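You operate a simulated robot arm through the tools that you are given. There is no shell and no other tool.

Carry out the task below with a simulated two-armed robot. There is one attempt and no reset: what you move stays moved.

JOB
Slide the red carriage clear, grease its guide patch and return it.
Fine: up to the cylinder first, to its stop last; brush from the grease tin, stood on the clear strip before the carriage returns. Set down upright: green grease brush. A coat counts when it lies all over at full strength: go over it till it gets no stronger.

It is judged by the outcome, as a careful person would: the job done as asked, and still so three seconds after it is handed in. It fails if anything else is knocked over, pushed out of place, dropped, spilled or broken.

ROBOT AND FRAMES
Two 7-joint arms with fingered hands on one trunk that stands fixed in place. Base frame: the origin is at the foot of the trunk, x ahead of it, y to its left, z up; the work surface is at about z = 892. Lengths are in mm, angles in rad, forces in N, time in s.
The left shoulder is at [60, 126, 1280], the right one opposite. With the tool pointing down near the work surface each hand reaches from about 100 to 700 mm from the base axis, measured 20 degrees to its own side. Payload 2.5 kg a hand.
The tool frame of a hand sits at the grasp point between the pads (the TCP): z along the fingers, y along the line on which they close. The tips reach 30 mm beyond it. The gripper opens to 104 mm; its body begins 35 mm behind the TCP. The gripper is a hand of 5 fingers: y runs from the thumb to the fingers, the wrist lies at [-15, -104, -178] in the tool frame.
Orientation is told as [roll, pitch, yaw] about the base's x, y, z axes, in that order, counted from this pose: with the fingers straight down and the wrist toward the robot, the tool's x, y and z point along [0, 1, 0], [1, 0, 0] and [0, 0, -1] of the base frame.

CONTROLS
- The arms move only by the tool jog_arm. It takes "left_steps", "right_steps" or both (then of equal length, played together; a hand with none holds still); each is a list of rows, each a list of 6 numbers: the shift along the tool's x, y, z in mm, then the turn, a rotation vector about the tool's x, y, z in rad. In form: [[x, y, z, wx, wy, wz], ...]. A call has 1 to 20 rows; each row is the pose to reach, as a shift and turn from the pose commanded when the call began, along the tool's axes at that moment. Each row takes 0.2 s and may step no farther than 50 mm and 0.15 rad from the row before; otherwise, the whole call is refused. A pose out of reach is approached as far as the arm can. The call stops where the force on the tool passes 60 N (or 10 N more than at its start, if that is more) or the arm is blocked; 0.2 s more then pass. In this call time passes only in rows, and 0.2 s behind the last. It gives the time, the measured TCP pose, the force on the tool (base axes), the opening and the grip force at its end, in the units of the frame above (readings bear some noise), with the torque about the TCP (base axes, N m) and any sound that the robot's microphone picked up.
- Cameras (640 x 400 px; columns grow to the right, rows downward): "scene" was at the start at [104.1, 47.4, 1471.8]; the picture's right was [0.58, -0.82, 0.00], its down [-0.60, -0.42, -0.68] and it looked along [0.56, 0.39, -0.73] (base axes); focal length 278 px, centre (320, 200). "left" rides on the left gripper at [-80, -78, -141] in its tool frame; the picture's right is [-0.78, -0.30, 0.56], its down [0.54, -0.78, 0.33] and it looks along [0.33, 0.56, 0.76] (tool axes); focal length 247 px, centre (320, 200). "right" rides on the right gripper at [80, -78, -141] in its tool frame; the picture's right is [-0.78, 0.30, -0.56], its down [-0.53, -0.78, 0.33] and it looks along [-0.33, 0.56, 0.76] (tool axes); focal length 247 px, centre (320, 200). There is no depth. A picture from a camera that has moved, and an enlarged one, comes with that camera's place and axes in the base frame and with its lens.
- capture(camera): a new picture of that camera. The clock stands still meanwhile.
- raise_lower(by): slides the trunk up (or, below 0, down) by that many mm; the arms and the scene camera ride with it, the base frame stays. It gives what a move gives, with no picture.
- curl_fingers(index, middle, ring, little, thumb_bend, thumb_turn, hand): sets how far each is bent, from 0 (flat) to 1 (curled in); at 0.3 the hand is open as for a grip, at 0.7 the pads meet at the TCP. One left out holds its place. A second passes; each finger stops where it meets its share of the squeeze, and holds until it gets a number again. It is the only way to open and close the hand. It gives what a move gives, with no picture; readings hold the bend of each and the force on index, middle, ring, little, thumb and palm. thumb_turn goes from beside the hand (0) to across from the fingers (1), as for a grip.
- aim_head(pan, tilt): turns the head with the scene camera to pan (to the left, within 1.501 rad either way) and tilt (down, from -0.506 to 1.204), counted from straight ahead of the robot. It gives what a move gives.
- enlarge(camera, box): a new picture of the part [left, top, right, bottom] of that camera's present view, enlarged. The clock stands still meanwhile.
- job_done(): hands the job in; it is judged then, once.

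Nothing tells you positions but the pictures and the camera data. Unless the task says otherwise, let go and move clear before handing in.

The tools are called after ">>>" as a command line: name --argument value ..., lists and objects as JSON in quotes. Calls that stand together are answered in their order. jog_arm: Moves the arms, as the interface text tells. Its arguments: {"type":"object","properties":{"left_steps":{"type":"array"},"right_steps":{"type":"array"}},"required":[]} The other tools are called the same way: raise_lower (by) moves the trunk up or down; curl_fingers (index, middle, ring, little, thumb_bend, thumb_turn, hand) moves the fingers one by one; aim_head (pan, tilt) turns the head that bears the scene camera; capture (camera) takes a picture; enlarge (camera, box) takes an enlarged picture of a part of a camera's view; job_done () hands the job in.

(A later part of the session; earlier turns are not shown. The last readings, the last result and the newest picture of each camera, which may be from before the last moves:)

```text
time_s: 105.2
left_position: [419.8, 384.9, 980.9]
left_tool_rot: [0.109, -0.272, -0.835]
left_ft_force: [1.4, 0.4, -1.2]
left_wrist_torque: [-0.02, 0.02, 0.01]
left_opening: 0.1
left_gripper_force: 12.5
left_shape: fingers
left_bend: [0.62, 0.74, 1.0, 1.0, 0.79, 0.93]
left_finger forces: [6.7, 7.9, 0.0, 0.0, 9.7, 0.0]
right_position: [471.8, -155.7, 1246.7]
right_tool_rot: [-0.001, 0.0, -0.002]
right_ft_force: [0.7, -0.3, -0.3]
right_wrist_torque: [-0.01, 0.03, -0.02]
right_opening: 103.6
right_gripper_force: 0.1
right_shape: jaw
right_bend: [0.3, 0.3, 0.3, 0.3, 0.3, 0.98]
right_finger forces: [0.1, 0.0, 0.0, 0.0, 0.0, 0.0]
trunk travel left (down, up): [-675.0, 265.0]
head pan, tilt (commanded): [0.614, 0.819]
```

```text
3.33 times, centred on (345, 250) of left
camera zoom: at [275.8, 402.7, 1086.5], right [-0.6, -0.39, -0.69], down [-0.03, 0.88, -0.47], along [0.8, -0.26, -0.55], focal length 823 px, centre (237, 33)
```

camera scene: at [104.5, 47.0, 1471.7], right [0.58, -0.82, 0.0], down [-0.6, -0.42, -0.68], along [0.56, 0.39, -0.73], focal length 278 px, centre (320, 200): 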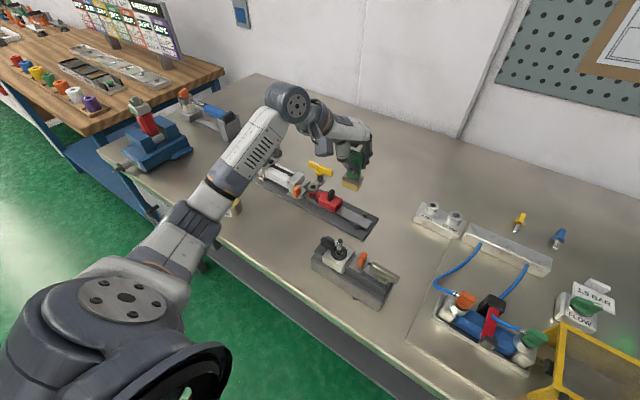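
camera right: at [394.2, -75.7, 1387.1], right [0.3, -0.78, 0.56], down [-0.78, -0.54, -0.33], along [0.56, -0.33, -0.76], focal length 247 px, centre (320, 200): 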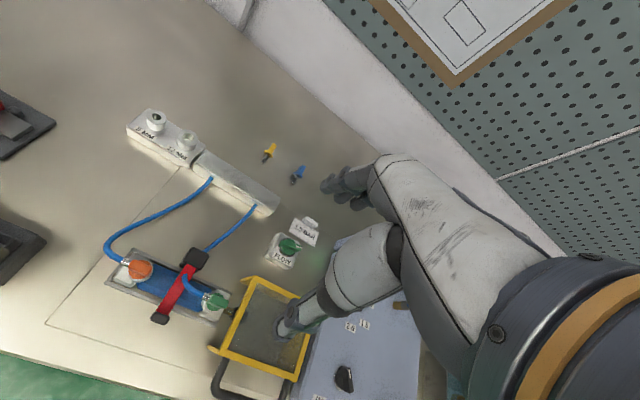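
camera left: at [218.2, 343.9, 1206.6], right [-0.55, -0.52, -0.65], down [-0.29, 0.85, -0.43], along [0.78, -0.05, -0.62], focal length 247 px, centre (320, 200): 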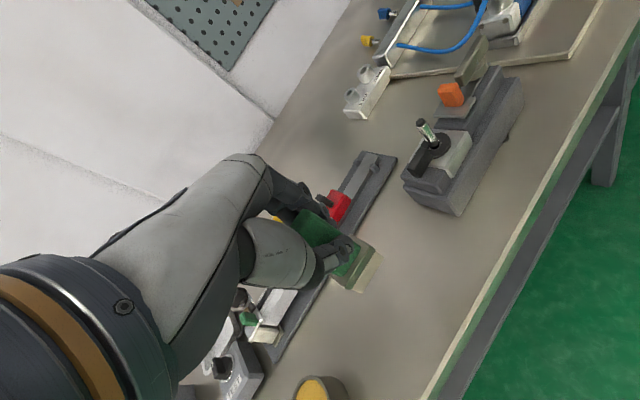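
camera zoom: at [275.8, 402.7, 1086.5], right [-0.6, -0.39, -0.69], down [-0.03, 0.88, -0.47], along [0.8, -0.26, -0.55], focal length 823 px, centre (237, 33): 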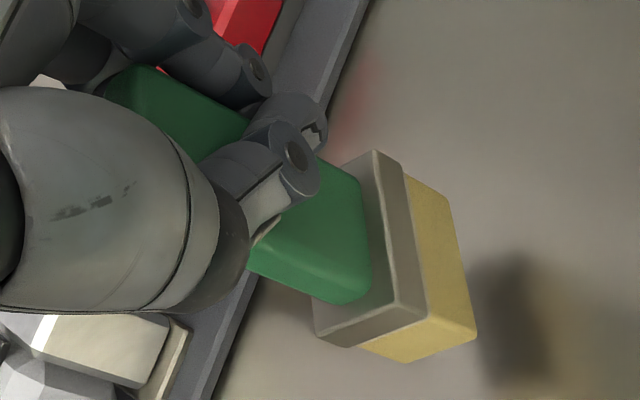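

The shadow shows about 20 mm of gap remaining. I'll continue down in small steps.

>>> jog_arm --left_steps '[[-0.5, -1.3, 4.8, 0, 0, 0], [-1.1, -2.7, 9.6, 0, 0, 0], [-1.4, -3.5, 12.5, 0, 0, 0], [-1.6, -4, 14.4, 0, 0, 0]]'

>>> enlarge --camera "scene" --box '[265, 190, 305, 240]'

>>> enlarge --camera "left" --box '[290, 190, 400, 310]'

```text
time_s: 106.2
left_position: [418.9, 385.1, 965.6]
left_tool_rot: [0.111, -0.27, -0.837]
left_ft_force: [0.3, -0.2, -0.8]
left_wrist_torque: [0.0, 0.0, -0.04]
left_opening: 0.3
left_gripper_force: 11.9
left_shape: fingers
left_bend: [0.62, 0.74, 1.0, 1.0, 0.79, 0.93]
left_finger forces: [6.6, 8.0, 0.0, 0.0, 9.6, 0.0]
right_position: [471.0, -155.1, 1247.0]
right_tool_rot: [0.0, -0.001, -0.001]
right_ft_force: [0.7, 0.1, 0.4]
right_wrist_torque: [0.03, -0.04, 0.0]
right_opening: 103.8
right_gripper_force: 0.0
right_shape: jaw
right_bend: [0.3, 0.3, 0.3, 0.3, 0.3, 0.98]
right_finger forces: [0.1, 0.1, 0.0, 0.0, 0.0, 0.1]
trunk travel left (down, up): [-675.0, 265.0]
head pan, tilt (commanded): [0.614, 0.819]
```

```text
8.00 times, centred on (285, 215) of scene
camera zoom: at [104.1, 47.5, 1471.8], right [0.58, -0.82, 0.0], down [-0.6, -0.42, -0.68], along [0.56, 0.39, -0.73], focal length 2225 px, centre (600, 80)
```

zoom: 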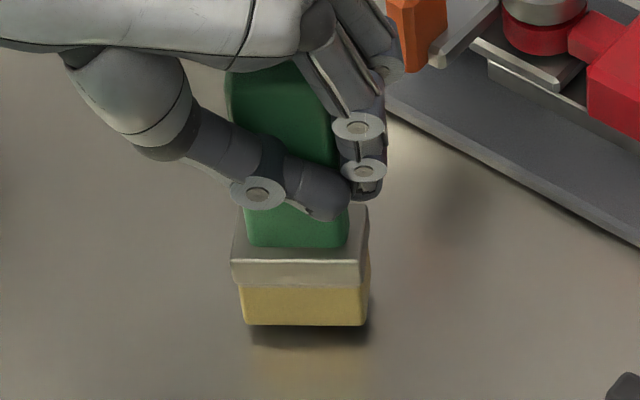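

```text
3.33 times, centred on (345, 250) of left
camera zoom: at [274.6, 403.3, 1071.6], right [-0.6, -0.39, -0.69], down [-0.03, 0.88, -0.47], along [0.8, -0.26, -0.55], focal length 823 px, centre (237, 33)
```

zoom: 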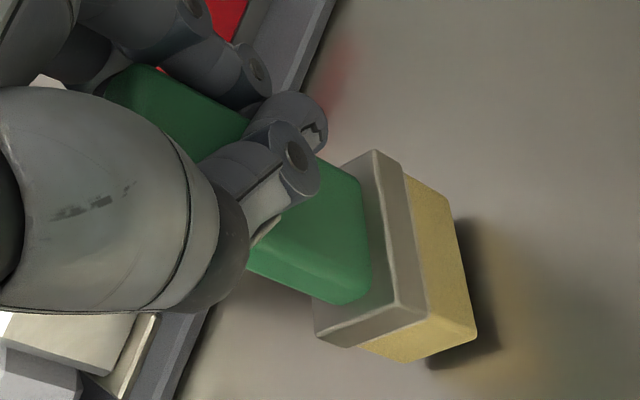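

>>> jog_arm --left_steps '[[-0.2, -0.5, 1.9, 0, 0, 0], [-0.4, -0.9, 3.4, 0, 0, 0], [-0.5, -1.2, 4.4, 0, 0, 0]]'

>>> enlarge --camera "scene" --box '[265, 190, 305, 240]'

>>> enlarge --camera "left" --box '[290, 190, 400, 310]'

```text
time_s: 107.0
left_position: [419.6, 384.6, 960.8]
left_tool_rot: [0.109, -0.272, -0.836]
left_ft_force: [-0.2, 0.3, -1.1]
left_wrist_torque: [-0.01, -0.01, -0.02]
left_opening: 0.1
left_gripper_force: 12.0
left_shape: fingers
left_bend: [0.62, 0.74, 1.0, 1.0, 0.79, 0.93]
left_finger forces: [6.5, 7.8, 0.1, 0.0, 9.7, 0.1]
right_position: [470.9, -156.6, 1247.5]
right_tool_rot: [-0.001, 0.001, -0.001]
right_ft_force: [-0.3, 0.7, -1.0]
right_wrist_torque: [-0.01, -0.03, 0.04]
right_opening: 103.5
right_gripper_force: 0.1
right_shape: jaw
right_bend: [0.3, 0.3, 0.3, 0.3, 0.3, 0.98]
right_finger forces: [0.0, 0.0, 0.0, 0.1, 0.0, 0.0]
trunk travel left (down, up): [-675.0, 265.0]
head pan, tilt (commanded): [0.614, 0.819]
```

```text
8.00 times, centred on (285, 215) of scene
camera zoom: at [104.2, 47.5, 1471.8], right [0.58, -0.82, 0.0], down [-0.6, -0.42, -0.68], along [0.56, 0.39, -0.73], focal length 2225 px, centre (600, 80)
```

zoom: 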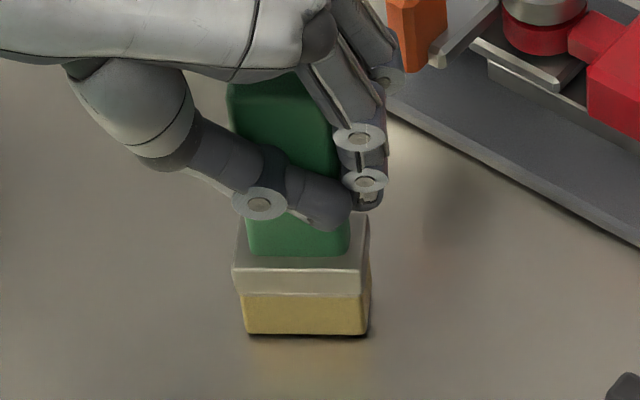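

```text
3.33 times, centred on (345, 250) of left
camera zoom: at [274.7, 403.1, 1067.1], right [-0.6, -0.39, -0.69], down [-0.03, 0.88, -0.47], along [0.8, -0.26, -0.55], focal length 823 px, centre (237, 33)
```

zoom: 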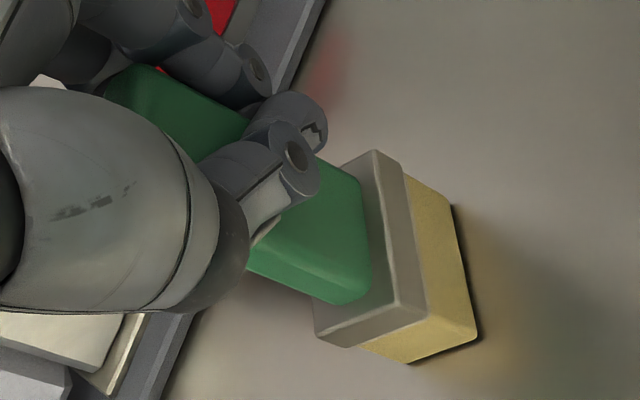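

The gap is about 1 mm and even along both visible edges, so the foot is flat. I'll lower the last bit.

>>> jog_arm --left_steps '[[-0.1, -0.3, 1.0, 0, 0, 0], [-0.2, -0.4, 1.6, 0, 0, 0]]'

>>> enlarge --camera "left" --box '[290, 190, 400, 310]'

```text
time_s: 107.7
left_position: [419.1, 385.0, 959.4]
left_tool_rot: [0.11, -0.272, -0.834]
left_ft_force: [-1.8, 0.5, 4.2]
left_wrist_torque: [0.0, 0.01, -0.07]
left_opening: 0.1
left_gripper_force: 12.1
left_shape: fingers
left_bend: [0.62, 0.74, 1.0, 1.0, 0.8, 0.93]
left_finger forces: [6.8, 7.7, 0.1, 0.1, 10.4, 0.0]
right_position: [471.2, -156.2, 1247.8]
right_tool_rot: [0.0, 0.0, 0.001]
right_ft_force: [-0.1, 0.1, -0.1]
right_wrist_torque: [0.02, 0.0, 0.0]
right_opening: 103.5
right_gripper_force: 0.1
right_shape: jaw
right_bend: [0.3, 0.3, 0.3, 0.3, 0.3, 0.98]
right_finger forces: [0.1, 0.0, 0.0, 0.0, 0.1, 0.1]
trunk travel left (down, up): [-675.0, 265.0]
head pan, tilt (commanded): [0.614, 0.819]
```

```text
3.33 times, centred on (345, 250) of left
camera zoom: at [274.7, 402.9, 1066.1], right [-0.6, -0.39, -0.7], down [-0.03, 0.88, -0.47], along [0.8, -0.26, -0.54], focal length 823 px, centre (237, 33)
```

zoom: 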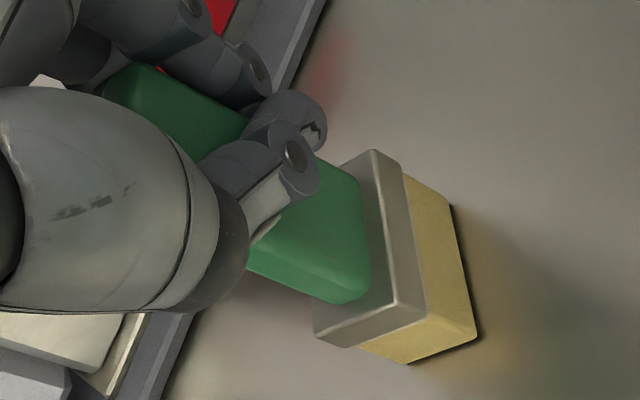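

The brush stands on the bench with light load. I'll open the fingers gradually and watch it.

>>> curl_fingers --hand "left" --index 0.58 --middle 0.66 --thumb_bend 0.74

>>> enlarge --camera "scene" --box '[265, 190, 305, 240]'

>>> enlarge --camera "left" --box '[270, 170, 410, 310]'

```text
time_s: 108.7
left_position: [418.9, 384.6, 959.2]
left_tool_rot: [0.11, -0.271, -0.837]
left_ft_force: [-0.1, 1.4, 6.8]
left_wrist_torque: [0.04, -0.01, -0.02]
left_opening: 8.8
left_gripper_force: 6.1
left_shape: fingers
left_bend: [0.57, 0.66, 1.0, 1.0, 0.75, 0.96]
left_finger forces: [0.0, 2.7, 5.5, 0.0, 3.7, 0.0]
right_position: [470.9, -157.2, 1247.9]
right_tool_rot: [0.0, 0.0, -0.001]
right_ft_force: [-0.4, 0.7, -0.5]
right_wrist_torque: [-0.02, 0.01, -0.01]
right_opening: 103.7
right_gripper_force: 0.0
right_shape: jaw
right_bend: [0.3, 0.3, 0.3, 0.3, 0.3, 0.98]
right_finger forces: [0.0, 0.0, 0.1, 0.1, 0.0, 0.0]
trunk travel left (down, up): [-675.0, 265.0]
head pan, tilt (commanded): [0.614, 0.819]
```

```text
8.00 times, centred on (285, 215) of scene
camera zoom: at [103.5, 47.0, 1471.9], right [0.58, -0.82, 0.0], down [-0.6, -0.42, -0.68], along [0.56, 0.39, -0.73], focal length 2225 px, centre (600, 80)
```

zoom: 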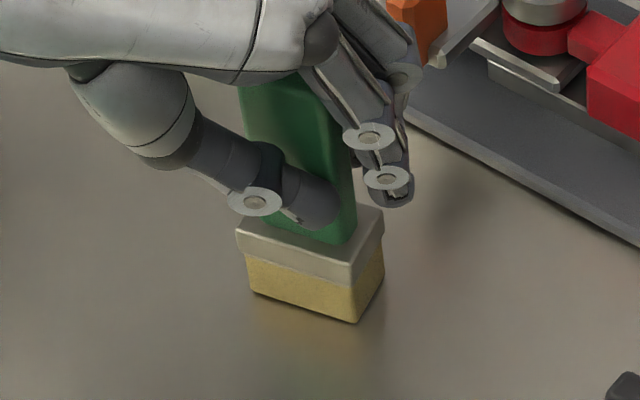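

```text
2.86 times, centred on (340, 240) of left
camera zoom: at [274.6, 402.6, 1065.8], right [-0.6, -0.39, -0.69], down [-0.03, 0.88, -0.47], along [0.8, -0.26, -0.54], focal length 706 px, centre (263, 86)
```

zoom: 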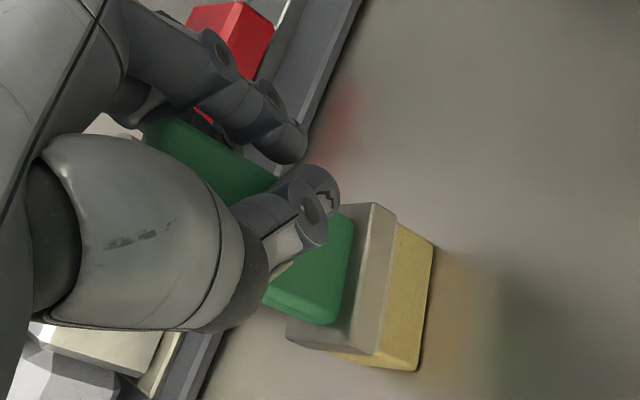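

The brush is still standing and turned partly back square as the grip loosened. I'll keep opening gently.

>>> curl_fingers --hand "left" --index 0.5 --middle 0.55 --thumb_bend 0.66

>>> enlarge --camera "scene" --box '[265, 190, 305, 240]'

>>> enlarge --camera "left" --box '[270, 170, 410, 310]'

```text
time_s: 109.7
left_position: [418.0, 384.9, 959.7]
left_tool_rot: [0.11, -0.269, -0.838]
left_ft_force: [0.9, 0.4, 7.2]
left_wrist_torque: [0.08, -0.1, 0.02]
left_opening: 30.8
left_gripper_force: 4.9
left_shape: fingers
left_bend: [0.5, 0.55, 1.0, 1.0, 0.66, 0.97]
left_finger forces: [0.0, 0.0, 8.5, 0.1, 0.3, 0.1]
right_position: [470.3, -157.1, 1247.5]
right_tool_rot: [-0.001, 0.0, 0.0]
right_ft_force: [0.7, -0.9, -0.3]
right_wrist_torque: [0.01, 0.0, -0.02]
right_opening: 103.6
right_gripper_force: 0.0
right_shape: jaw
right_bend: [0.3, 0.3, 0.3, 0.3, 0.3, 0.98]
right_finger forces: [0.1, 0.0, 0.0, 0.0, 0.1, 0.1]
trunk travel left (down, up): [-675.0, 265.0]
head pan, tilt (commanded): [0.614, 0.819]
```

```text
8.00 times, centred on (285, 215) of scene
camera zoom: at [103.5, 46.8, 1471.9], right [0.58, -0.82, 0.0], down [-0.6, -0.42, -0.68], along [0.56, 0.39, -0.73], focal length 2225 px, centre (600, 80)
```

zoom: 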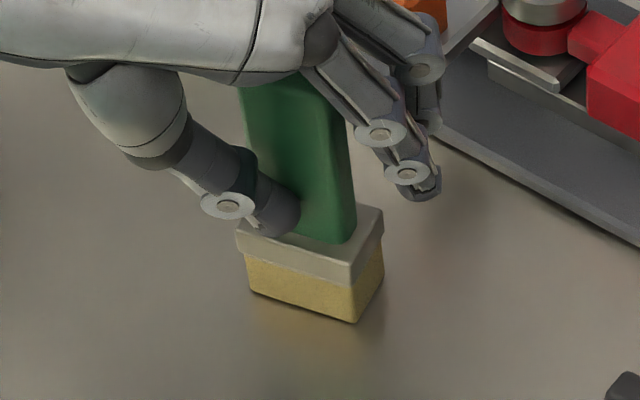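

```text
2.86 times, centred on (340, 240) of left
camera zoom: at [274.6, 402.5, 1065.8], right [-0.6, -0.39, -0.69], down [-0.03, 0.88, -0.47], along [0.8, -0.26, -0.54], focal length 706 px, centre (263, 86)
```

zoom: 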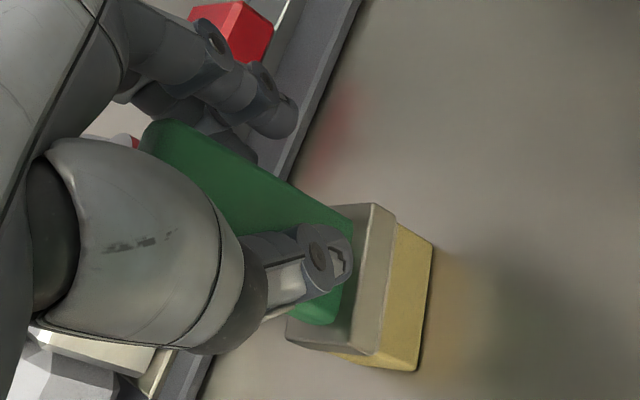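

The brush is standing by itself, with only the folded ring finger resting on its top. I'll open the thumb and fingers further and then rise straight up.

>>> curl_fingers --hand "left" --index 0.4 --middle 0.4 --thumb_bend 0.5

>>> jog_arm --left_steps '[[0.3, 0.8, -2.9, 0, 0, 0], [0.6, 1.6, -5.7, 0, 0, 0], [1.1, 2.7, -9.6, 0, 0, 0]]'

>>> enlarge --camera "scene" --box '[265, 190, 305, 240]'

>>> enlarge --camera "left" --box '[270, 170, 410, 310]'

```text
time_s: 110.7
left_position: [418.5, 384.5, 959.4]
left_tool_rot: [0.111, -0.271, -0.835]
left_ft_force: [0.9, 0.8, 7.3]
left_wrist_torque: [0.07, -0.07, 0.01]
left_opening: 64.6
left_gripper_force: 4.2
left_shape: fingers
left_bend: [0.4, 0.4, 1.0, 1.0, 0.5, 0.97]
left_finger forces: [0.0, 0.0, 8.9, 0.0, 0.0, 0.0]
right_position: [470.3, -156.5, 1248.5]
right_tool_rot: [0.002, 0.001, 0.0]
right_ft_force: [-0.3, 0.1, 0.4]
right_wrist_torque: [0.0, -0.02, -0.03]
right_opening: 103.6
right_gripper_force: 0.2
right_shape: jaw
right_bend: [0.3, 0.3, 0.3, 0.3, 0.3, 0.98]
right_finger forces: [0.1, 0.1, 0.0, 0.1, 0.0, 0.1]
trunk travel left (down, up): [-675.0, 265.0]
head pan, tilt (commanded): [0.614, 0.819]
```

```text
time_s: 111.5
left_position: [417.1, 385.4, 969.3]
left_tool_rot: [0.106, -0.269, -0.837]
left_ft_force: [0.7, -0.1, -0.6]
left_wrist_torque: [0.0, 0.0, -0.01]
left_opening: 64.6
left_gripper_force: 0.1
left_shape: fingers
left_bend: [0.4, 0.4, 1.0, 1.0, 0.5, 0.97]
left_finger forces: [0.0, 0.0, 0.0, 0.0, 0.1, 0.1]
right_position: [472.0, -155.6, 1247.9]
right_tool_rot: [-0.002, 0.0, 0.0]
right_ft_force: [-0.1, 0.4, -0.2]
right_wrist_torque: [0.01, -0.03, 0.02]
right_opening: 103.4
right_gripper_force: 0.1
right_shape: jaw
right_bend: [0.3, 0.3, 0.3, 0.3, 0.3, 0.98]
right_finger forces: [0.0, 0.0, 0.0, 0.1, 0.1, 0.0]
trunk travel left (down, up): [-675.0, 265.0]
head pan, tilt (commanded): [0.614, 0.819]
```

```text
8.00 times, centred on (285, 215) of scene
camera zoom: at [104.1, 47.5, 1471.7], right [0.58, -0.82, 0.0], down [-0.6, -0.42, -0.68], along [0.56, 0.39, -0.73], focal length 2225 px, centre (600, 80)
```

zoom: 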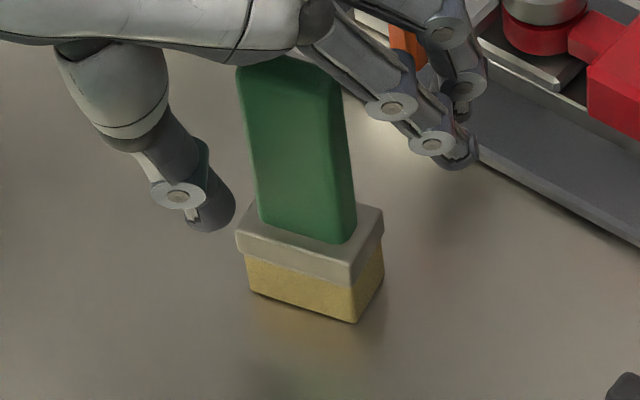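

```text
2.86 times, centred on (340, 240) of left
camera zoom: at [274.4, 402.9, 1075.3], right [-0.61, -0.39, -0.69], down [-0.03, 0.88, -0.47], along [0.79, -0.26, -0.55], focal length 706 px, centre (263, 86)
```

zoom: 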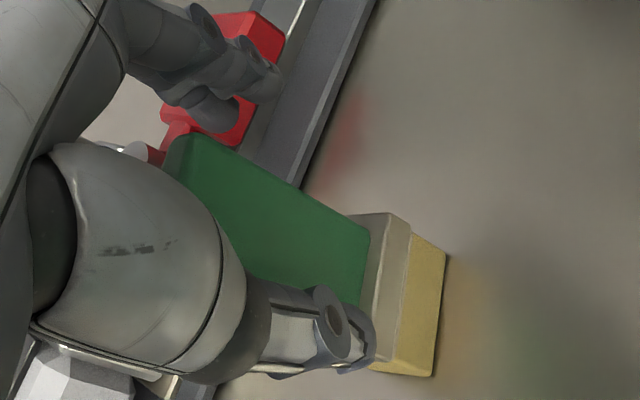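

The brush stands upright and free. I'll rise straight up, clear of it.

>>> jog_arm --left_steps '[[1.1, 2.7, -9.6, 0, 0, 0], [2.1, 5.3, -19.2, 0, 0, 0], [4.2, 10.7, -38.3, 0, 0, 0], [7.4, 18.7, -67.1, 0, 0, 0], [11.6, 29.3, -105, 0, 0, 0]]'

>>> capture --camera "scene"

>>> enlarge --camera "scene" --box '[255, 170, 345, 250]'

```text
time_s: 112.7
left_position: [418.1, 386.1, 1078.6]
left_tool_rot: [0.107, -0.27, -0.835]
left_ft_force: [-0.2, 0.1, 0.2]
left_wrist_torque: [-0.01, 0.0, 0.0]
left_opening: 64.9
left_gripper_force: 0.0
left_shape: fingers
left_bend: [0.4, 0.4, 1.0, 1.0, 0.5, 0.97]
left_finger forces: [0.0, 0.0, 0.0, 0.0, 0.0, 0.0]
right_position: [470.5, -156.5, 1247.8]
right_tool_rot: [-0.002, 0.0, 0.0]
right_ft_force: [0.1, -1.0, 0.4]
right_wrist_torque: [0.01, -0.01, 0.02]
right_opening: 103.5
right_gripper_force: 0.1
right_shape: jaw
right_bend: [0.3, 0.3, 0.3, 0.3, 0.3, 0.98]
right_finger forces: [0.0, 0.1, 0.1, 0.0, 0.0, 0.0]
trunk travel left (down, up): [-675.0, 265.0]
head pan, tilt (commanded): [0.614, 0.819]
```

```text
taken
camera scene: at [103.9, 47.2, 1471.8], right [0.58, -0.82, 0.0], down [-0.6, -0.42, -0.68], along [0.56, 0.39, -0.73], focal length 278 px, centre (320, 200)
```

scene: 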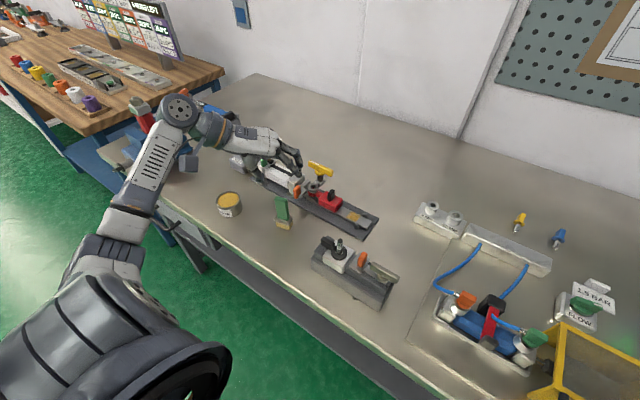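

```text
5.00 times, centred on (300, 210) of scene
camera zoom: at [103.9, 47.2, 1471.8], right [0.58, -0.82, 0.0], down [-0.6, -0.42, -0.68], along [0.56, 0.39, -0.73], focal length 1390 px, centre (420, 150)
```

zoom: 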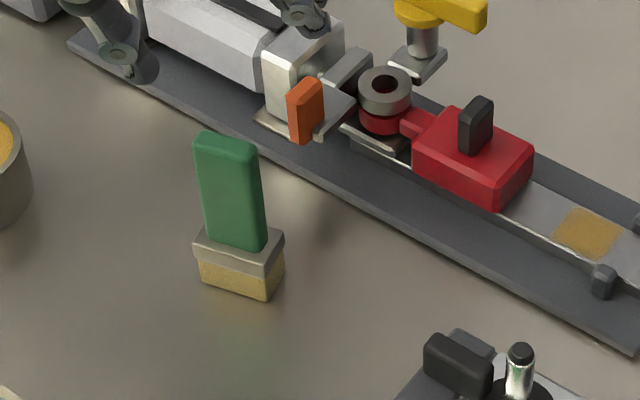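

The brush stands upright at about (418, 382), well clear. Next is the carriage return. I'll reorient the hand (roll +0.4, so the palm leans away from the yellow handle) at a safe height.

>>> jog_arm --left_steps '[[-1.6, 13.4, 0.8, 0.0571, 0.0484, -0.093], [-3.2, 26.8, 1.6, 0.1142, 0.0967, -0.186], [-4.8, 40.2, 2.3, 0.1713, 0.1451, -0.279], [-6.4, 53.7, 3.1, 0.2284, 0.1935, -0.3721], [-7.9, 67.1, 3.9, 0.2855, 0.2418, -0.4651], [-9.5, 80.5, 4.7, 0.3426, 0.2902, -0.5581], [-11.1, 93.9, 5.4, 0.3997, 0.3385, -0.6511], [-12.7, 107.3, 6.2, 0.4568, 0.3869, -0.7441]]'

>>> capture --camera "scene"

```text
time_s: 114.5
left_position: [481.4, 297.6, 1102.6]
left_tool_rot: [0.4, -0.002, 0.003]
left_ft_force: [-0.9, -0.9, 0.5]
left_wrist_torque: [-0.01, 0.02, 0.01]
left_opening: 64.6
left_gripper_force: 0.2
left_shape: fingers
left_bend: [0.4, 0.4, 1.0, 1.0, 0.5, 0.97]
left_finger forces: [0.0, 0.0, 0.0, 0.1, 0.0, 0.0]
right_position: [471.0, -156.6, 1247.6]
right_tool_rot: [-0.001, -0.002, 0.0]
right_ft_force: [-0.4, -0.3, -0.6]
right_wrist_torque: [0.02, 0.02, -0.01]
right_opening: 103.5
right_gripper_force: 0.0
right_shape: jaw
right_bend: [0.3, 0.3, 0.3, 0.3, 0.3, 0.98]
right_finger forces: [0.0, 0.0, 0.0, 0.1, 0.1, 0.0]
trunk travel left (down, up): [-675.0, 265.0]
head pan, tilt (commanded): [0.614, 0.819]
```

```text
taken
camera scene: at [104.4, 47.0, 1471.8], right [0.58, -0.82, 0.0], down [-0.6, -0.42, -0.68], along [0.56, 0.39, -0.73], focal length 278 px, centre (320, 200)
```

scene: 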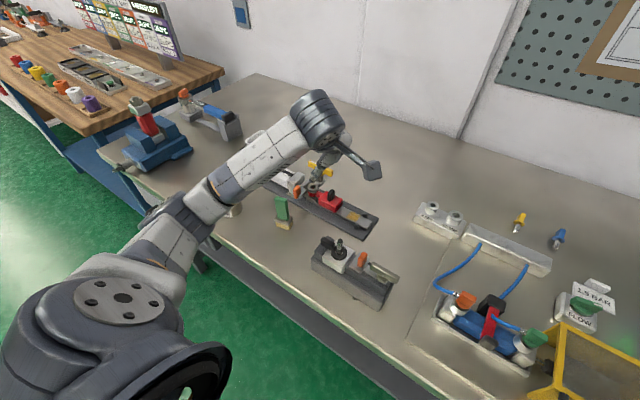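

The hand is oriented and high. I'll check the knob and yellow-handle positions once more from both cameras before descending.

>>> enlarge --camera "scene" --box '[285, 150, 385, 240]'

>>> capture --camera "left"

```text
4.44 times, centred on (335, 195) of scene
camera zoom: at [104.4, 47.0, 1471.8], right [0.58, -0.82, 0.0], down [-0.6, -0.42, -0.68], along [0.56, 0.39, -0.73], focal length 1236 px, centre (253, 222)
```

zoom: 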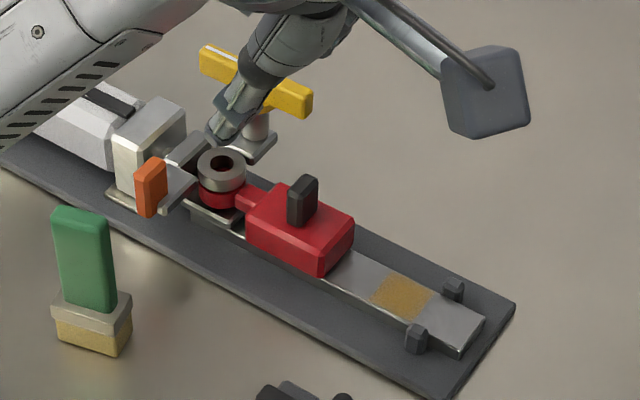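

```text
taken
camera left: at [404.8, 168.9, 1200.1], right [-0.29, -0.5, -0.82], down [-0.78, 0.62, -0.1], along [0.56, 0.61, -0.57], focal length 247 px, centre (320, 200)
```

left: 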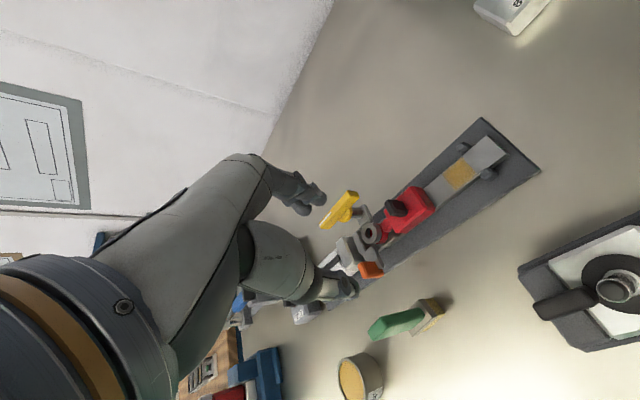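

>>> enlarge --camera "left" --box '[310, 170, 450, 280]'

>>> enlarge --camera "scene" --box '[315, 150, 375, 215]'

```text
3.64 times, centred on (380, 225) of left
camera zoom: at [404.8, 168.9, 1200.1], right [-0.29, -0.5, -0.82], down [-0.78, 0.62, -0.1], along [0.56, 0.61, -0.57], focal length 898 px, centre (102, 109)
```

zoom: 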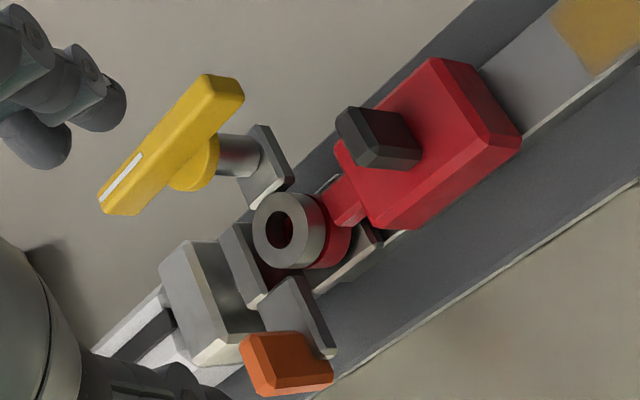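

```text
6.15 times, centred on (345, 182) of scene
camera zoom: at [104.4, 47.0, 1471.8], right [0.58, -0.82, 0.0], down [-0.6, -0.42, -0.68], along [0.56, 0.39, -0.73], focal length 1711 px, centre (166, 308)
```

zoom: 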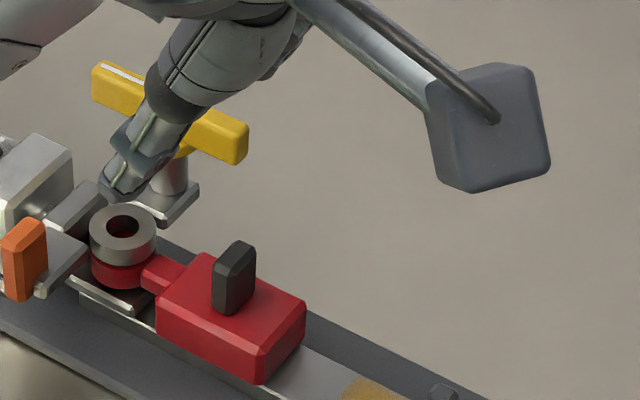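

The yellow handle is at x≥577, y≥349, z≤~980, so there is good clearance. The knob is at about x 533–550, y 314–327. I'll hook the middle finger behind its +y side, so I'll set the fingers and move above.

>>> curl_fingers --hand "left" --index 0.4 --middle 0.66 --thumb_bend 0.5

>>> jog_arm --left_steps '[[2, 17.5, 19, 0, 0, 0], [4, 35, 38, 0, 0, 0], [5.8, 52.6, 56.7, 0, 0, 0]]'

>>> enlarge --camera "left" --box '[240, 140, 440, 300]'

>>> enlarge --camera "scene" --box '[300, 140, 390, 230]'

```text
time_s: 115.5
left_position: [481.8, 298.0, 1099.8]
left_tool_rot: [0.401, -0.002, 0.0]
left_ft_force: [0.3, -0.6, -0.4]
left_wrist_torque: [-0.02, -0.02, -0.03]
left_opening: 64.8
left_gripper_force: 0.1
left_shape: fingers
left_bend: [0.4, 0.66, 1.0, 1.0, 0.5, 0.97]
left_finger forces: [0.0, 0.0, 0.0, 0.0, 0.0, 0.1]
right_position: [472.5, -156.2, 1246.4]
right_tool_rot: [0.001, -0.001, -0.001]
right_ft_force: [0.4, 0.3, -0.3]
right_wrist_torque: [0.03, 0.02, 0.02]
right_opening: 103.8
right_gripper_force: 0.0
right_shape: jaw
right_bend: [0.3, 0.3, 0.3, 0.3, 0.3, 0.98]
right_finger forces: [0.0, 0.0, 0.0, 0.0, 0.0, 0.1]
trunk travel left (down, up): [-675.0, 265.0]
head pan, tilt (commanded): [0.614, 0.819]
```

```text
time_s: 116.2
left_position: [534.5, 327.1, 1051.2]
left_tool_rot: [0.402, -0.001, -0.002]
left_ft_force: [0.2, -0.1, 0.0]
left_wrist_torque: [0.01, -0.04, 0.04]
left_opening: 64.4
left_gripper_force: 0.0
left_shape: fingers
left_bend: [0.4, 0.66, 1.0, 1.0, 0.5, 0.97]
left_finger forces: [0.0, 0.0, 0.1, 0.0, 0.0, 0.1]
right_position: [471.7, -156.5, 1246.8]
right_tool_rot: [0.0, 0.0, 0.001]
right_ft_force: [-0.2, 0.8, -0.3]
right_wrist_torque: [-0.01, 0.0, -0.01]
right_opening: 103.7
right_gripper_force: 0.1
right_shape: jaw
right_bend: [0.3, 0.3, 0.3, 0.3, 0.3, 0.98]
right_finger forces: [0.1, 0.0, 0.1, 0.1, 0.0, 0.0]
trunk travel left (down, up): [-675.0, 265.0]
head pan, tilt (commanded): [0.614, 0.819]
```

```text
2.50 times, centred on (340, 220) of left
camera zoom: at [456.2, 198.1, 1149.1], right [-0.3, -0.5, -0.82], down [-0.78, 0.62, -0.1], along [0.56, 0.6, -0.57], focal length 617 px, centre (270, 150)
```

zoom: 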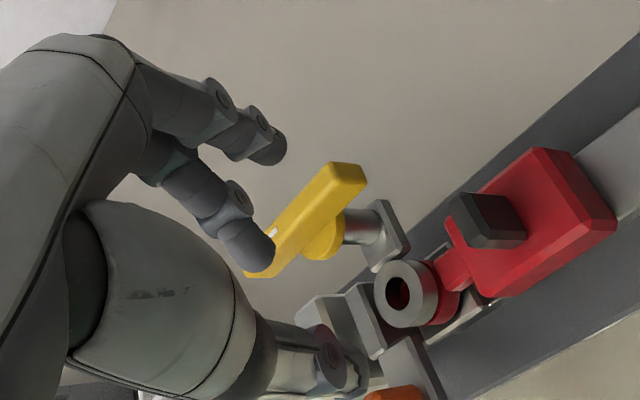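

```text
4.44 times, centred on (345, 185) of scene
camera zoom: at [104.4, 47.5, 1471.7], right [0.58, -0.82, 0.0], down [-0.6, -0.42, -0.68], along [0.56, 0.39, -0.73], focal length 1236 px, centre (209, 267)
```

zoom: 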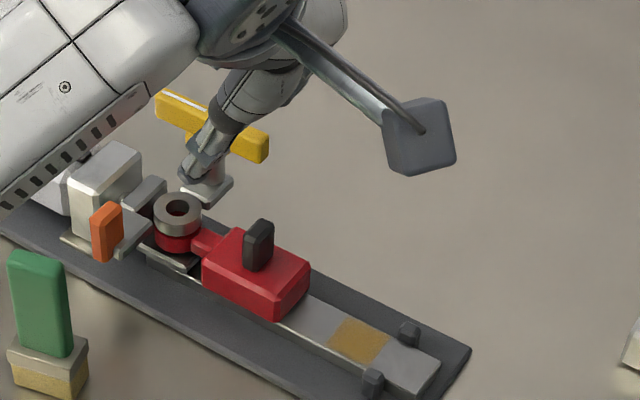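

The middle fingertip is positioned between the knob and the grey rod eye in y. I'll descend in stages.

>>> jog_arm --left_steps '[[-11, 0, 24.6, 0, 0, 0], [-22, 0, 49, 0, 0, 0], [-33.3, 0, 73.8, 0, 0, 0]]'

>>> enlarge --camera "left" --box '[240, 140, 440, 300]'

>>> enlarge --camera "scene" --box '[310, 150, 390, 220]'

```text
time_s: 117.0
left_position: [534.2, 324.0, 969.3]
left_tool_rot: [0.399, -0.001, 0.0]
left_ft_force: [-0.7, 0.6, 0.3]
left_wrist_torque: [-0.02, 0.0, -0.01]
left_opening: 64.8
left_gripper_force: 0.1
left_shape: fingers
left_bend: [0.4, 0.66, 1.0, 1.0, 0.5, 0.97]
left_finger forces: [0.1, 0.1, 0.0, 0.1, 0.0, 0.0]
right_position: [471.9, -155.1, 1246.9]
right_tool_rot: [0.0, 0.001, -0.001]
right_ft_force: [0.7, 0.0, 0.7]
right_wrist_torque: [0.04, 0.01, -0.01]
right_opening: 103.6
right_gripper_force: 0.2
right_shape: jaw
right_bend: [0.3, 0.3, 0.3, 0.3, 0.3, 0.98]
right_finger forces: [0.0, 0.0, 0.1, 0.0, 0.0, 0.0]
trunk travel left (down, up): [-675.0, 265.0]
head pan, tilt (commanded): [0.614, 0.819]
```

```text
2.50 times, centred on (340, 220) of left
camera zoom: at [456.3, 195.3, 1067.8], right [-0.29, -0.5, -0.82], down [-0.78, 0.62, -0.1], along [0.56, 0.6, -0.57], focal length 617 px, centre (270, 150)
```

zoom: 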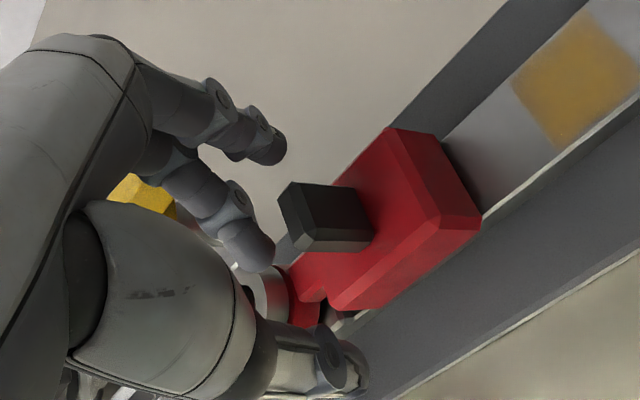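

```text
5.71 times, centred on (350, 185) of scene
camera zoom: at [104.2, 47.5, 1471.8], right [0.58, -0.82, 0.0], down [-0.6, -0.42, -0.68], along [0.56, 0.39, -0.73], focal length 1589 px, centre (149, 286)
```

zoom: 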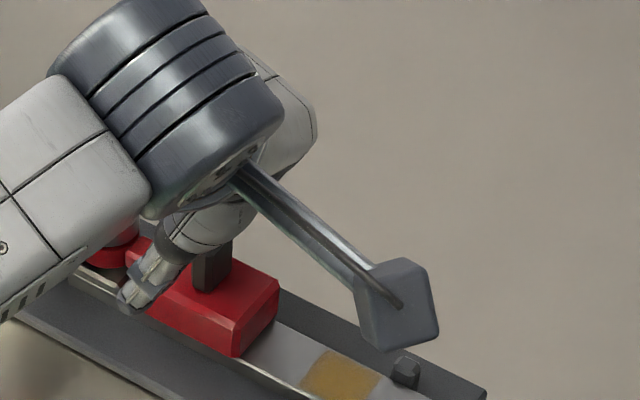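

The fingertip is clear of both the knob and the rod eye. I'll go down the last 15 mm.

>>> jog_arm --left_steps '[[-1.9, 0, 4.6, 0, 0, 0], [-3.9, 0, 9.2, 0, 0, 0], [-5.8, 0, 13.8, 0, 0, 0]]'

>>> enlarge --camera "left" --box '[240, 140, 440, 300]'

```text
time_s: 117.8
left_position: [534.0, 324.4, 953.5]
left_tool_rot: [0.402, -0.002, -0.003]
left_ft_force: [0.1, 0.8, 0.2]
left_wrist_torque: [0.0, 0.0, 0.03]
left_opening: 64.9
left_gripper_force: 0.1
left_shape: fingers
left_bend: [0.4, 0.66, 1.0, 1.0, 0.5, 0.97]
left_finger forces: [0.0, 0.0, 0.0, 0.0, 0.0, 0.1]
right_position: [472.9, -156.1, 1248.1]
right_tool_rot: [-0.001, 0.0, 0.0]
right_ft_force: [0.5, 0.4, 0.4]
right_wrist_torque: [-0.02, 0.01, -0.01]
right_opening: 103.8
right_gripper_force: 0.1
right_shape: jaw
right_bend: [0.3, 0.3, 0.3, 0.3, 0.3, 0.98]
right_finger forces: [0.0, 0.0, 0.1, 0.0, 0.1, 0.1]
trunk travel left (down, up): [-675.0, 265.0]
head pan, tilt (commanded): [0.614, 0.819]
```

```text
2.50 times, centred on (340, 220) of left
camera zoom: at [456.1, 195.5, 1052.8], right [-0.3, -0.5, -0.82], down [-0.78, 0.62, -0.1], along [0.56, 0.6, -0.57], focal length 617 px, centre (270, 150)
```

zoom: 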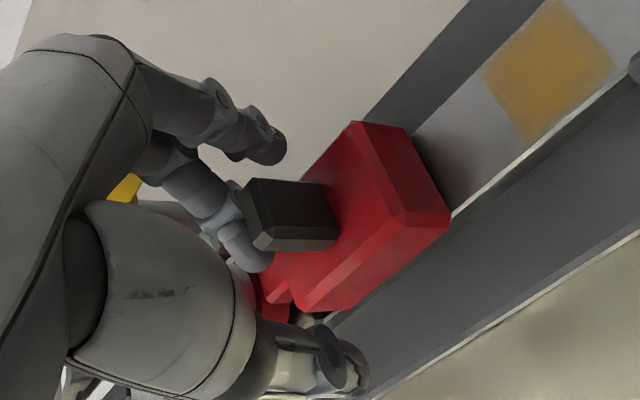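

The middle finger is hooked behind the knob. I'll pull in −y in small rows and watch the force.

>>> jog_arm --left_steps '[[-4.6, 0, -1.9, 0, 0, 0], [-9.2, 0, -3.9, 0, 0, 0], [-13.8, 0, -5.8, 0, 0, 0], [-18.4, 0, -7.8, 0, 0, 0], [-23, 0, -9.7, 0, 0, 0]]'

>>> enlarge --camera "left" --box '[240, 140, 440, 300]'

```text
time_s: 119.0
left_position: [532.0, 298.6, 954.5]
left_tool_rot: [0.4, -0.002, 0.0]
left_ft_force: [-0.3, 0.6, -0.6]
left_wrist_torque: [0.0, 0.0, 0.02]
left_opening: 64.8
left_gripper_force: 0.7
left_shape: fingers
left_bend: [0.4, 0.66, 1.0, 1.0, 0.5, 0.97]
left_finger forces: [0.0, 1.1, 0.1, 0.0, 0.1, 0.0]
right_position: [470.6, -155.6, 1247.8]
right_tool_rot: [0.0, -0.001, 0.002]
right_ft_force: [0.4, -0.6, 0.4]
right_wrist_torque: [0.0, -0.02, -0.01]
right_opening: 103.4
right_gripper_force: 0.1
right_shape: jaw
right_bend: [0.3, 0.3, 0.3, 0.3, 0.3, 0.98]
right_finger forces: [0.0, 0.0, 0.1, 0.1, 0.0, 0.0]
trunk travel left (down, up): [-675.0, 265.0]
head pan, tilt (commanded): [0.614, 0.819]
```

```text
2.50 times, centred on (340, 220) of left
camera zoom: at [455.6, 170.5, 1053.0], right [-0.29, -0.5, -0.82], down [-0.78, 0.62, -0.1], along [0.56, 0.6, -0.57], focal length 617 px, centre (270, 150)
```

zoom: 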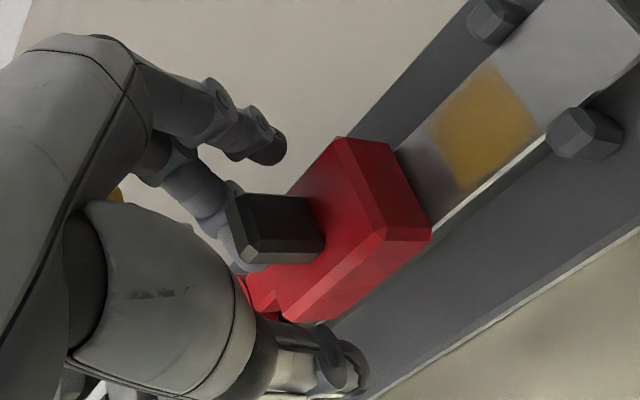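

The carriage follows the finger at about 1 N, so I'll continue toward the stop.

>>> jog_arm --left_steps '[[-4.6, 0, -1.9, 0, 0, 0], [-9.2, 0, -3.9, 0, 0, 0], [-13.8, 0, -5.8, 0, 0, 0], [-18.4, 0, -7.8, 0, 0, 0], [-23, 0, -9.7, 0, 0, 0], [-27.6, 0, -11.7, 0, 0, 0]]'

>>> enlarge --camera "left" --box '[240, 140, 440, 300]'

```text
time_s: 120.5
left_position: [533.5, 269.7, 954.2]
left_tool_rot: [0.399, -0.001, 0.001]
left_ft_force: [0.9, 0.9, -0.8]
left_wrist_torque: [0.04, 0.02, 0.05]
left_opening: 64.6
left_gripper_force: 0.9
left_shape: fingers
left_bend: [0.4, 0.66, 1.0, 1.0, 0.5, 0.97]
left_finger forces: [0.1, 1.4, 0.0, 0.1, 0.0, 0.0]
right_position: [470.7, -156.1, 1247.4]
right_tool_rot: [0.0, 0.0, 0.0]
right_ft_force: [1.1, 0.8, -0.3]
right_wrist_torque: [-0.02, -0.02, -0.03]
right_opening: 103.5
right_gripper_force: 0.1
right_shape: jaw
right_bend: [0.3, 0.3, 0.3, 0.3, 0.3, 0.98]
right_finger forces: [0.0, 0.0, 0.0, 0.0, 0.0, 0.0]
trunk travel left (down, up): [-675.0, 265.0]
head pan, tilt (commanded): [0.614, 0.819]
```

```text
2.50 times, centred on (340, 220) of left
camera zoom: at [455.8, 140.8, 1053.6], right [-0.3, -0.5, -0.82], down [-0.78, 0.62, -0.1], along [0.56, 0.6, -0.57], focal length 617 px, centre (270, 150)
```

zoom: 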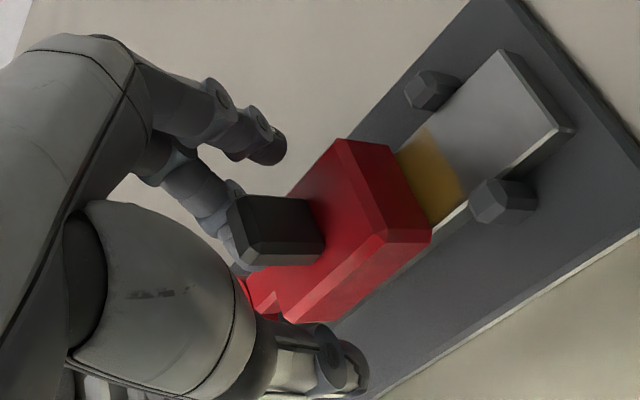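

The carriage is about 13 mm from its stop posts. I'll continue in smaller rows.

>>> jog_arm --left_steps '[[-2.8, 0, -1.2, 0, 0, 0], [-5.5, 0, -2.3, 0, 0, 0], [-8.3, 0, -3.5, 0, 0, 0], [-11.1, 0, -4.7, 0, 0, 0]]'

>>> enlarge --camera "left" --box '[240, 140, 440, 300]'

```text
time_s: 121.5
left_position: [533.8, 257.3, 954.9]
left_tool_rot: [0.4, -0.003, 0.0]
left_ft_force: [1.5, 1.5, -0.5]
left_wrist_torque: [0.02, 0.01, 0.05]
left_opening: 64.7
left_gripper_force: 0.8
left_shape: fingers
left_bend: [0.4, 0.66, 1.0, 1.0, 0.5, 0.97]
left_finger forces: [0.0, 1.3, 0.0, 0.0, 0.0, 0.1]
right_position: [471.8, -155.4, 1246.9]
right_tool_rot: [-0.004, 0.0, 0.0]
right_ft_force: [-0.6, 0.5, -0.2]
right_wrist_torque: [-0.03, 0.0, 0.05]
right_opening: 103.4
right_gripper_force: 0.1
right_shape: jaw
right_bend: [0.3, 0.3, 0.3, 0.3, 0.3, 0.98]
right_finger forces: [0.0, 0.0, 0.0, 0.0, 0.0, 0.0]
trunk travel left (down, up): [-675.0, 265.0]
head pan, tilt (commanded): [0.614, 0.819]
```

```text
2.50 times, centred on (340, 220) of left
camera zoom: at [455.8, 128.9, 1053.5], right [-0.29, -0.5, -0.82], down [-0.78, 0.62, -0.1], along [0.56, 0.6, -0.57], focal length 617 px, centre (270, 150)
```

zoom: 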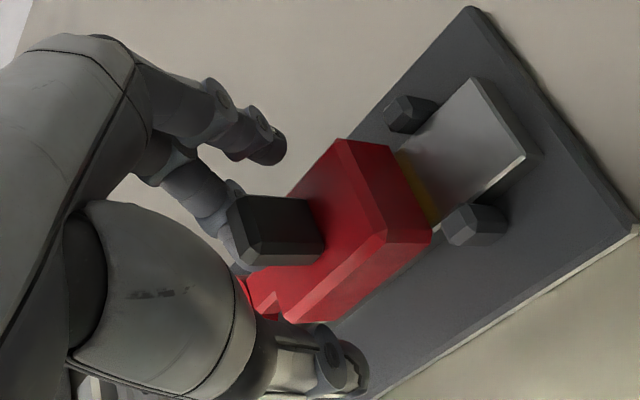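

Only a thin sliver of the patch is still showing. I'll bring the carriage the last few millimetres to its stop.

>>> jog_arm --left_steps '[[-1.8, 0, -0.8, 0, 0, 0], [-3.7, 0, -1.6, 0, 0, 0], [-5.5, 0, -2.3, 0, 0, 0]]'

>>> enlarge --camera "left" --box '[240, 140, 440, 300]'

```text
time_s: 122.2
left_position: [535.1, 251.5, 955.1]
left_tool_rot: [0.4, 0.0, -0.001]
left_ft_force: [0.2, 4.4, 0.2]
left_wrist_torque: [0.05, 0.03, 0.09]
left_opening: 64.6
left_gripper_force: 2.0
left_shape: fingers
left_bend: [0.4, 0.65, 1.0, 1.0, 0.5, 0.97]
left_finger forces: [0.1, 4.0, 0.0, 0.1, 0.1, 0.0]
right_position: [470.7, -155.1, 1247.7]
right_tool_rot: [0.0, 0.001, 0.001]
right_ft_force: [-0.2, 0.3, 0.0]
right_wrist_torque: [0.02, 0.01, 0.05]
right_opening: 103.5
right_gripper_force: 0.0
right_shape: jaw
right_bend: [0.3, 0.3, 0.3, 0.3, 0.3, 0.98]
right_finger forces: [0.0, 0.0, 0.0, 0.0, 0.0, 0.1]
trunk travel left (down, up): [-675.0, 265.0]
head pan, tilt (commanded): [0.614, 0.819]
```

```text
2.50 times, centred on (340, 220) of left
camera zoom: at [456.4, 123.4, 1053.5], right [-0.29, -0.5, -0.82], down [-0.78, 0.62, -0.1], along [0.56, 0.61, -0.57], focal length 617 px, centre (270, 150)
```

zoom: 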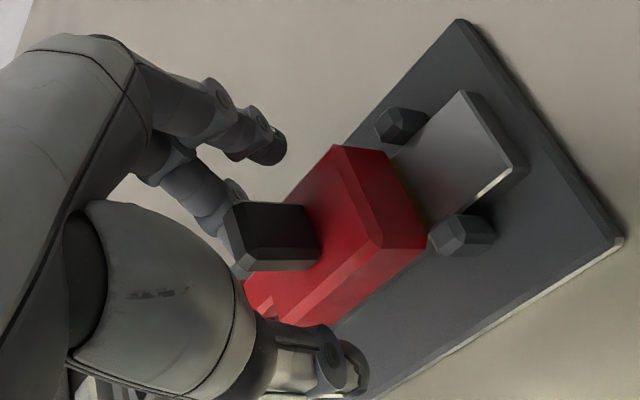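

The force has risen to 4.4 N, so the carriage is meeting its stop. A slight extra nudge will confirm it.

>>> jog_arm --left_steps '[[-0.9, 0, -0.4, 0, 0, 0], [-1.7, 0, -0.7, 0, 0, 0]]'

>>> enlarge --camera "scene" --box '[320, 170, 400, 240]'

```text
time_s: 122.8
left_position: [534.4, 251.1, 953.6]
left_tool_rot: [0.401, -0.002, 0.002]
left_ft_force: [0.0, 7.0, 1.3]
left_wrist_torque: [0.13, 0.0, 0.15]
left_opening: 65.1
left_gripper_force: 3.7
left_shape: fingers
left_bend: [0.4, 0.65, 1.0, 1.0, 0.5, 0.97]
left_finger forces: [0.0, 7.6, 0.0, 0.1, 0.0, 0.1]
right_position: [470.9, -155.5, 1247.0]
right_tool_rot: [0.0, 0.0, 0.0]
right_ft_force: [0.5, 0.3, 0.7]
right_wrist_torque: [0.01, 0.0, -0.01]
right_opening: 103.7
right_gripper_force: 0.2
right_shape: jaw
right_bend: [0.3, 0.3, 0.3, 0.3, 0.3, 0.98]
right_finger forces: [0.0, 0.0, 0.0, 0.0, 0.0, 0.0]
trunk travel left (down, up): [-675.0, 265.0]
head pan, tilt (commanded): [0.614, 0.819]
```

```text
5.71 times, centred on (360, 205) of scene
camera zoom: at [104.0, 48.3, 1471.8], right [0.58, -0.82, 0.0], down [-0.6, -0.42, -0.68], along [0.56, 0.39, -0.73], focal length 1589 px, centre (91, 171)
```

zoom: 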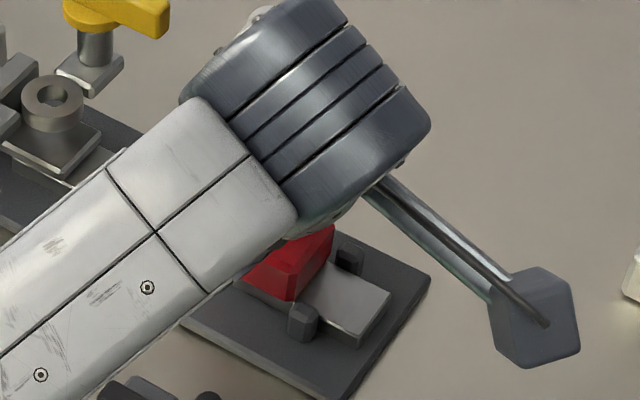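

The force rises to 7 N with no further motion, so the carriage is at its stop. I'll back the finger off the knob and lift straight up.

>>> jog_arm --left_steps '[[3.7, 0, 1.6, 0, 0, 0], [7.4, 0, 3.1, 0, 0, 0], [15.2, 0, -15.3, 0, 0, 0], [27, 0, -43, 0, 0, 0], [46.3, 0, -89, 0, 0, 0]]'

>>> capture --camera "left"

>>> capture --camera "scene"

```text
time_s: 124.0
left_position: [533.0, 256.9, 1056.1]
left_tool_rot: [0.401, -0.001, -0.002]
left_ft_force: [0.1, 0.5, 0.3]
left_wrist_torque: [0.02, -0.01, 0.02]
left_opening: 64.7
left_gripper_force: 0.0
left_shape: fingers
left_bend: [0.4, 0.66, 1.0, 1.0, 0.5, 0.97]
left_finger forces: [0.0, 0.0, 0.0, 0.1, 0.1, 0.0]
right_position: [471.3, -156.2, 1247.9]
right_tool_rot: [0.0, 0.001, -0.001]
right_ft_force: [-0.2, 0.0, -0.3]
right_wrist_torque: [0.0, -0.04, -0.01]
right_opening: 103.7
right_gripper_force: 0.1
right_shape: jaw
right_bend: [0.3, 0.3, 0.3, 0.3, 0.3, 0.98]
right_finger forces: [0.0, 0.0, 0.0, 0.0, 0.0, 0.0]
trunk travel left (down, up): [-675.0, 265.0]
head pan, tilt (commanded): [0.614, 0.819]
```

```text
taken
camera left: at [455.3, 127.6, 1155.5], right [-0.3, -0.5, -0.82], down [-0.78, 0.62, -0.1], along [0.56, 0.6, -0.57], focal length 247 px, centre (320, 200)
```

left: 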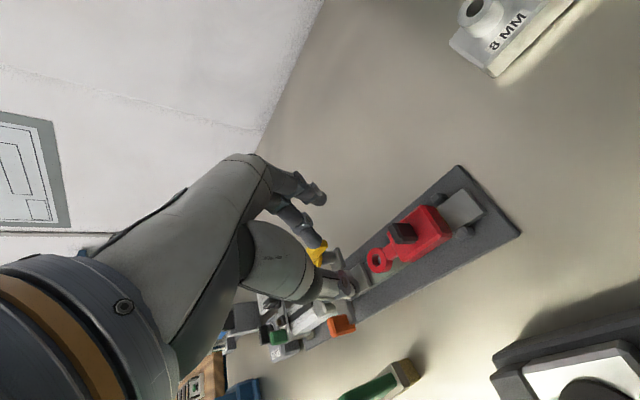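

```text
taken
camera scene: at [103.9, 47.1, 1471.7], right [0.58, -0.82, 0.0], down [-0.6, -0.42, -0.68], along [0.56, 0.39, -0.73], focal length 278 px, centre (320, 200)
```

scene: 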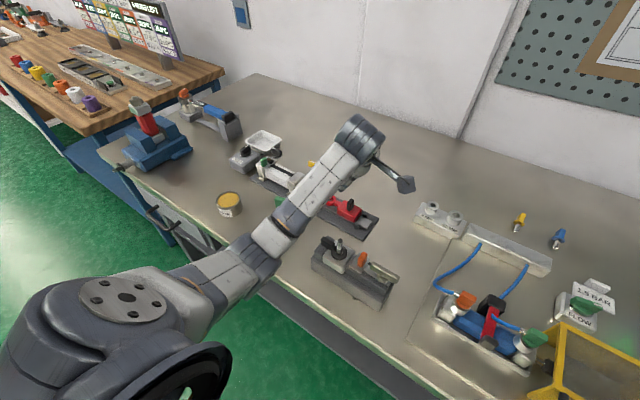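

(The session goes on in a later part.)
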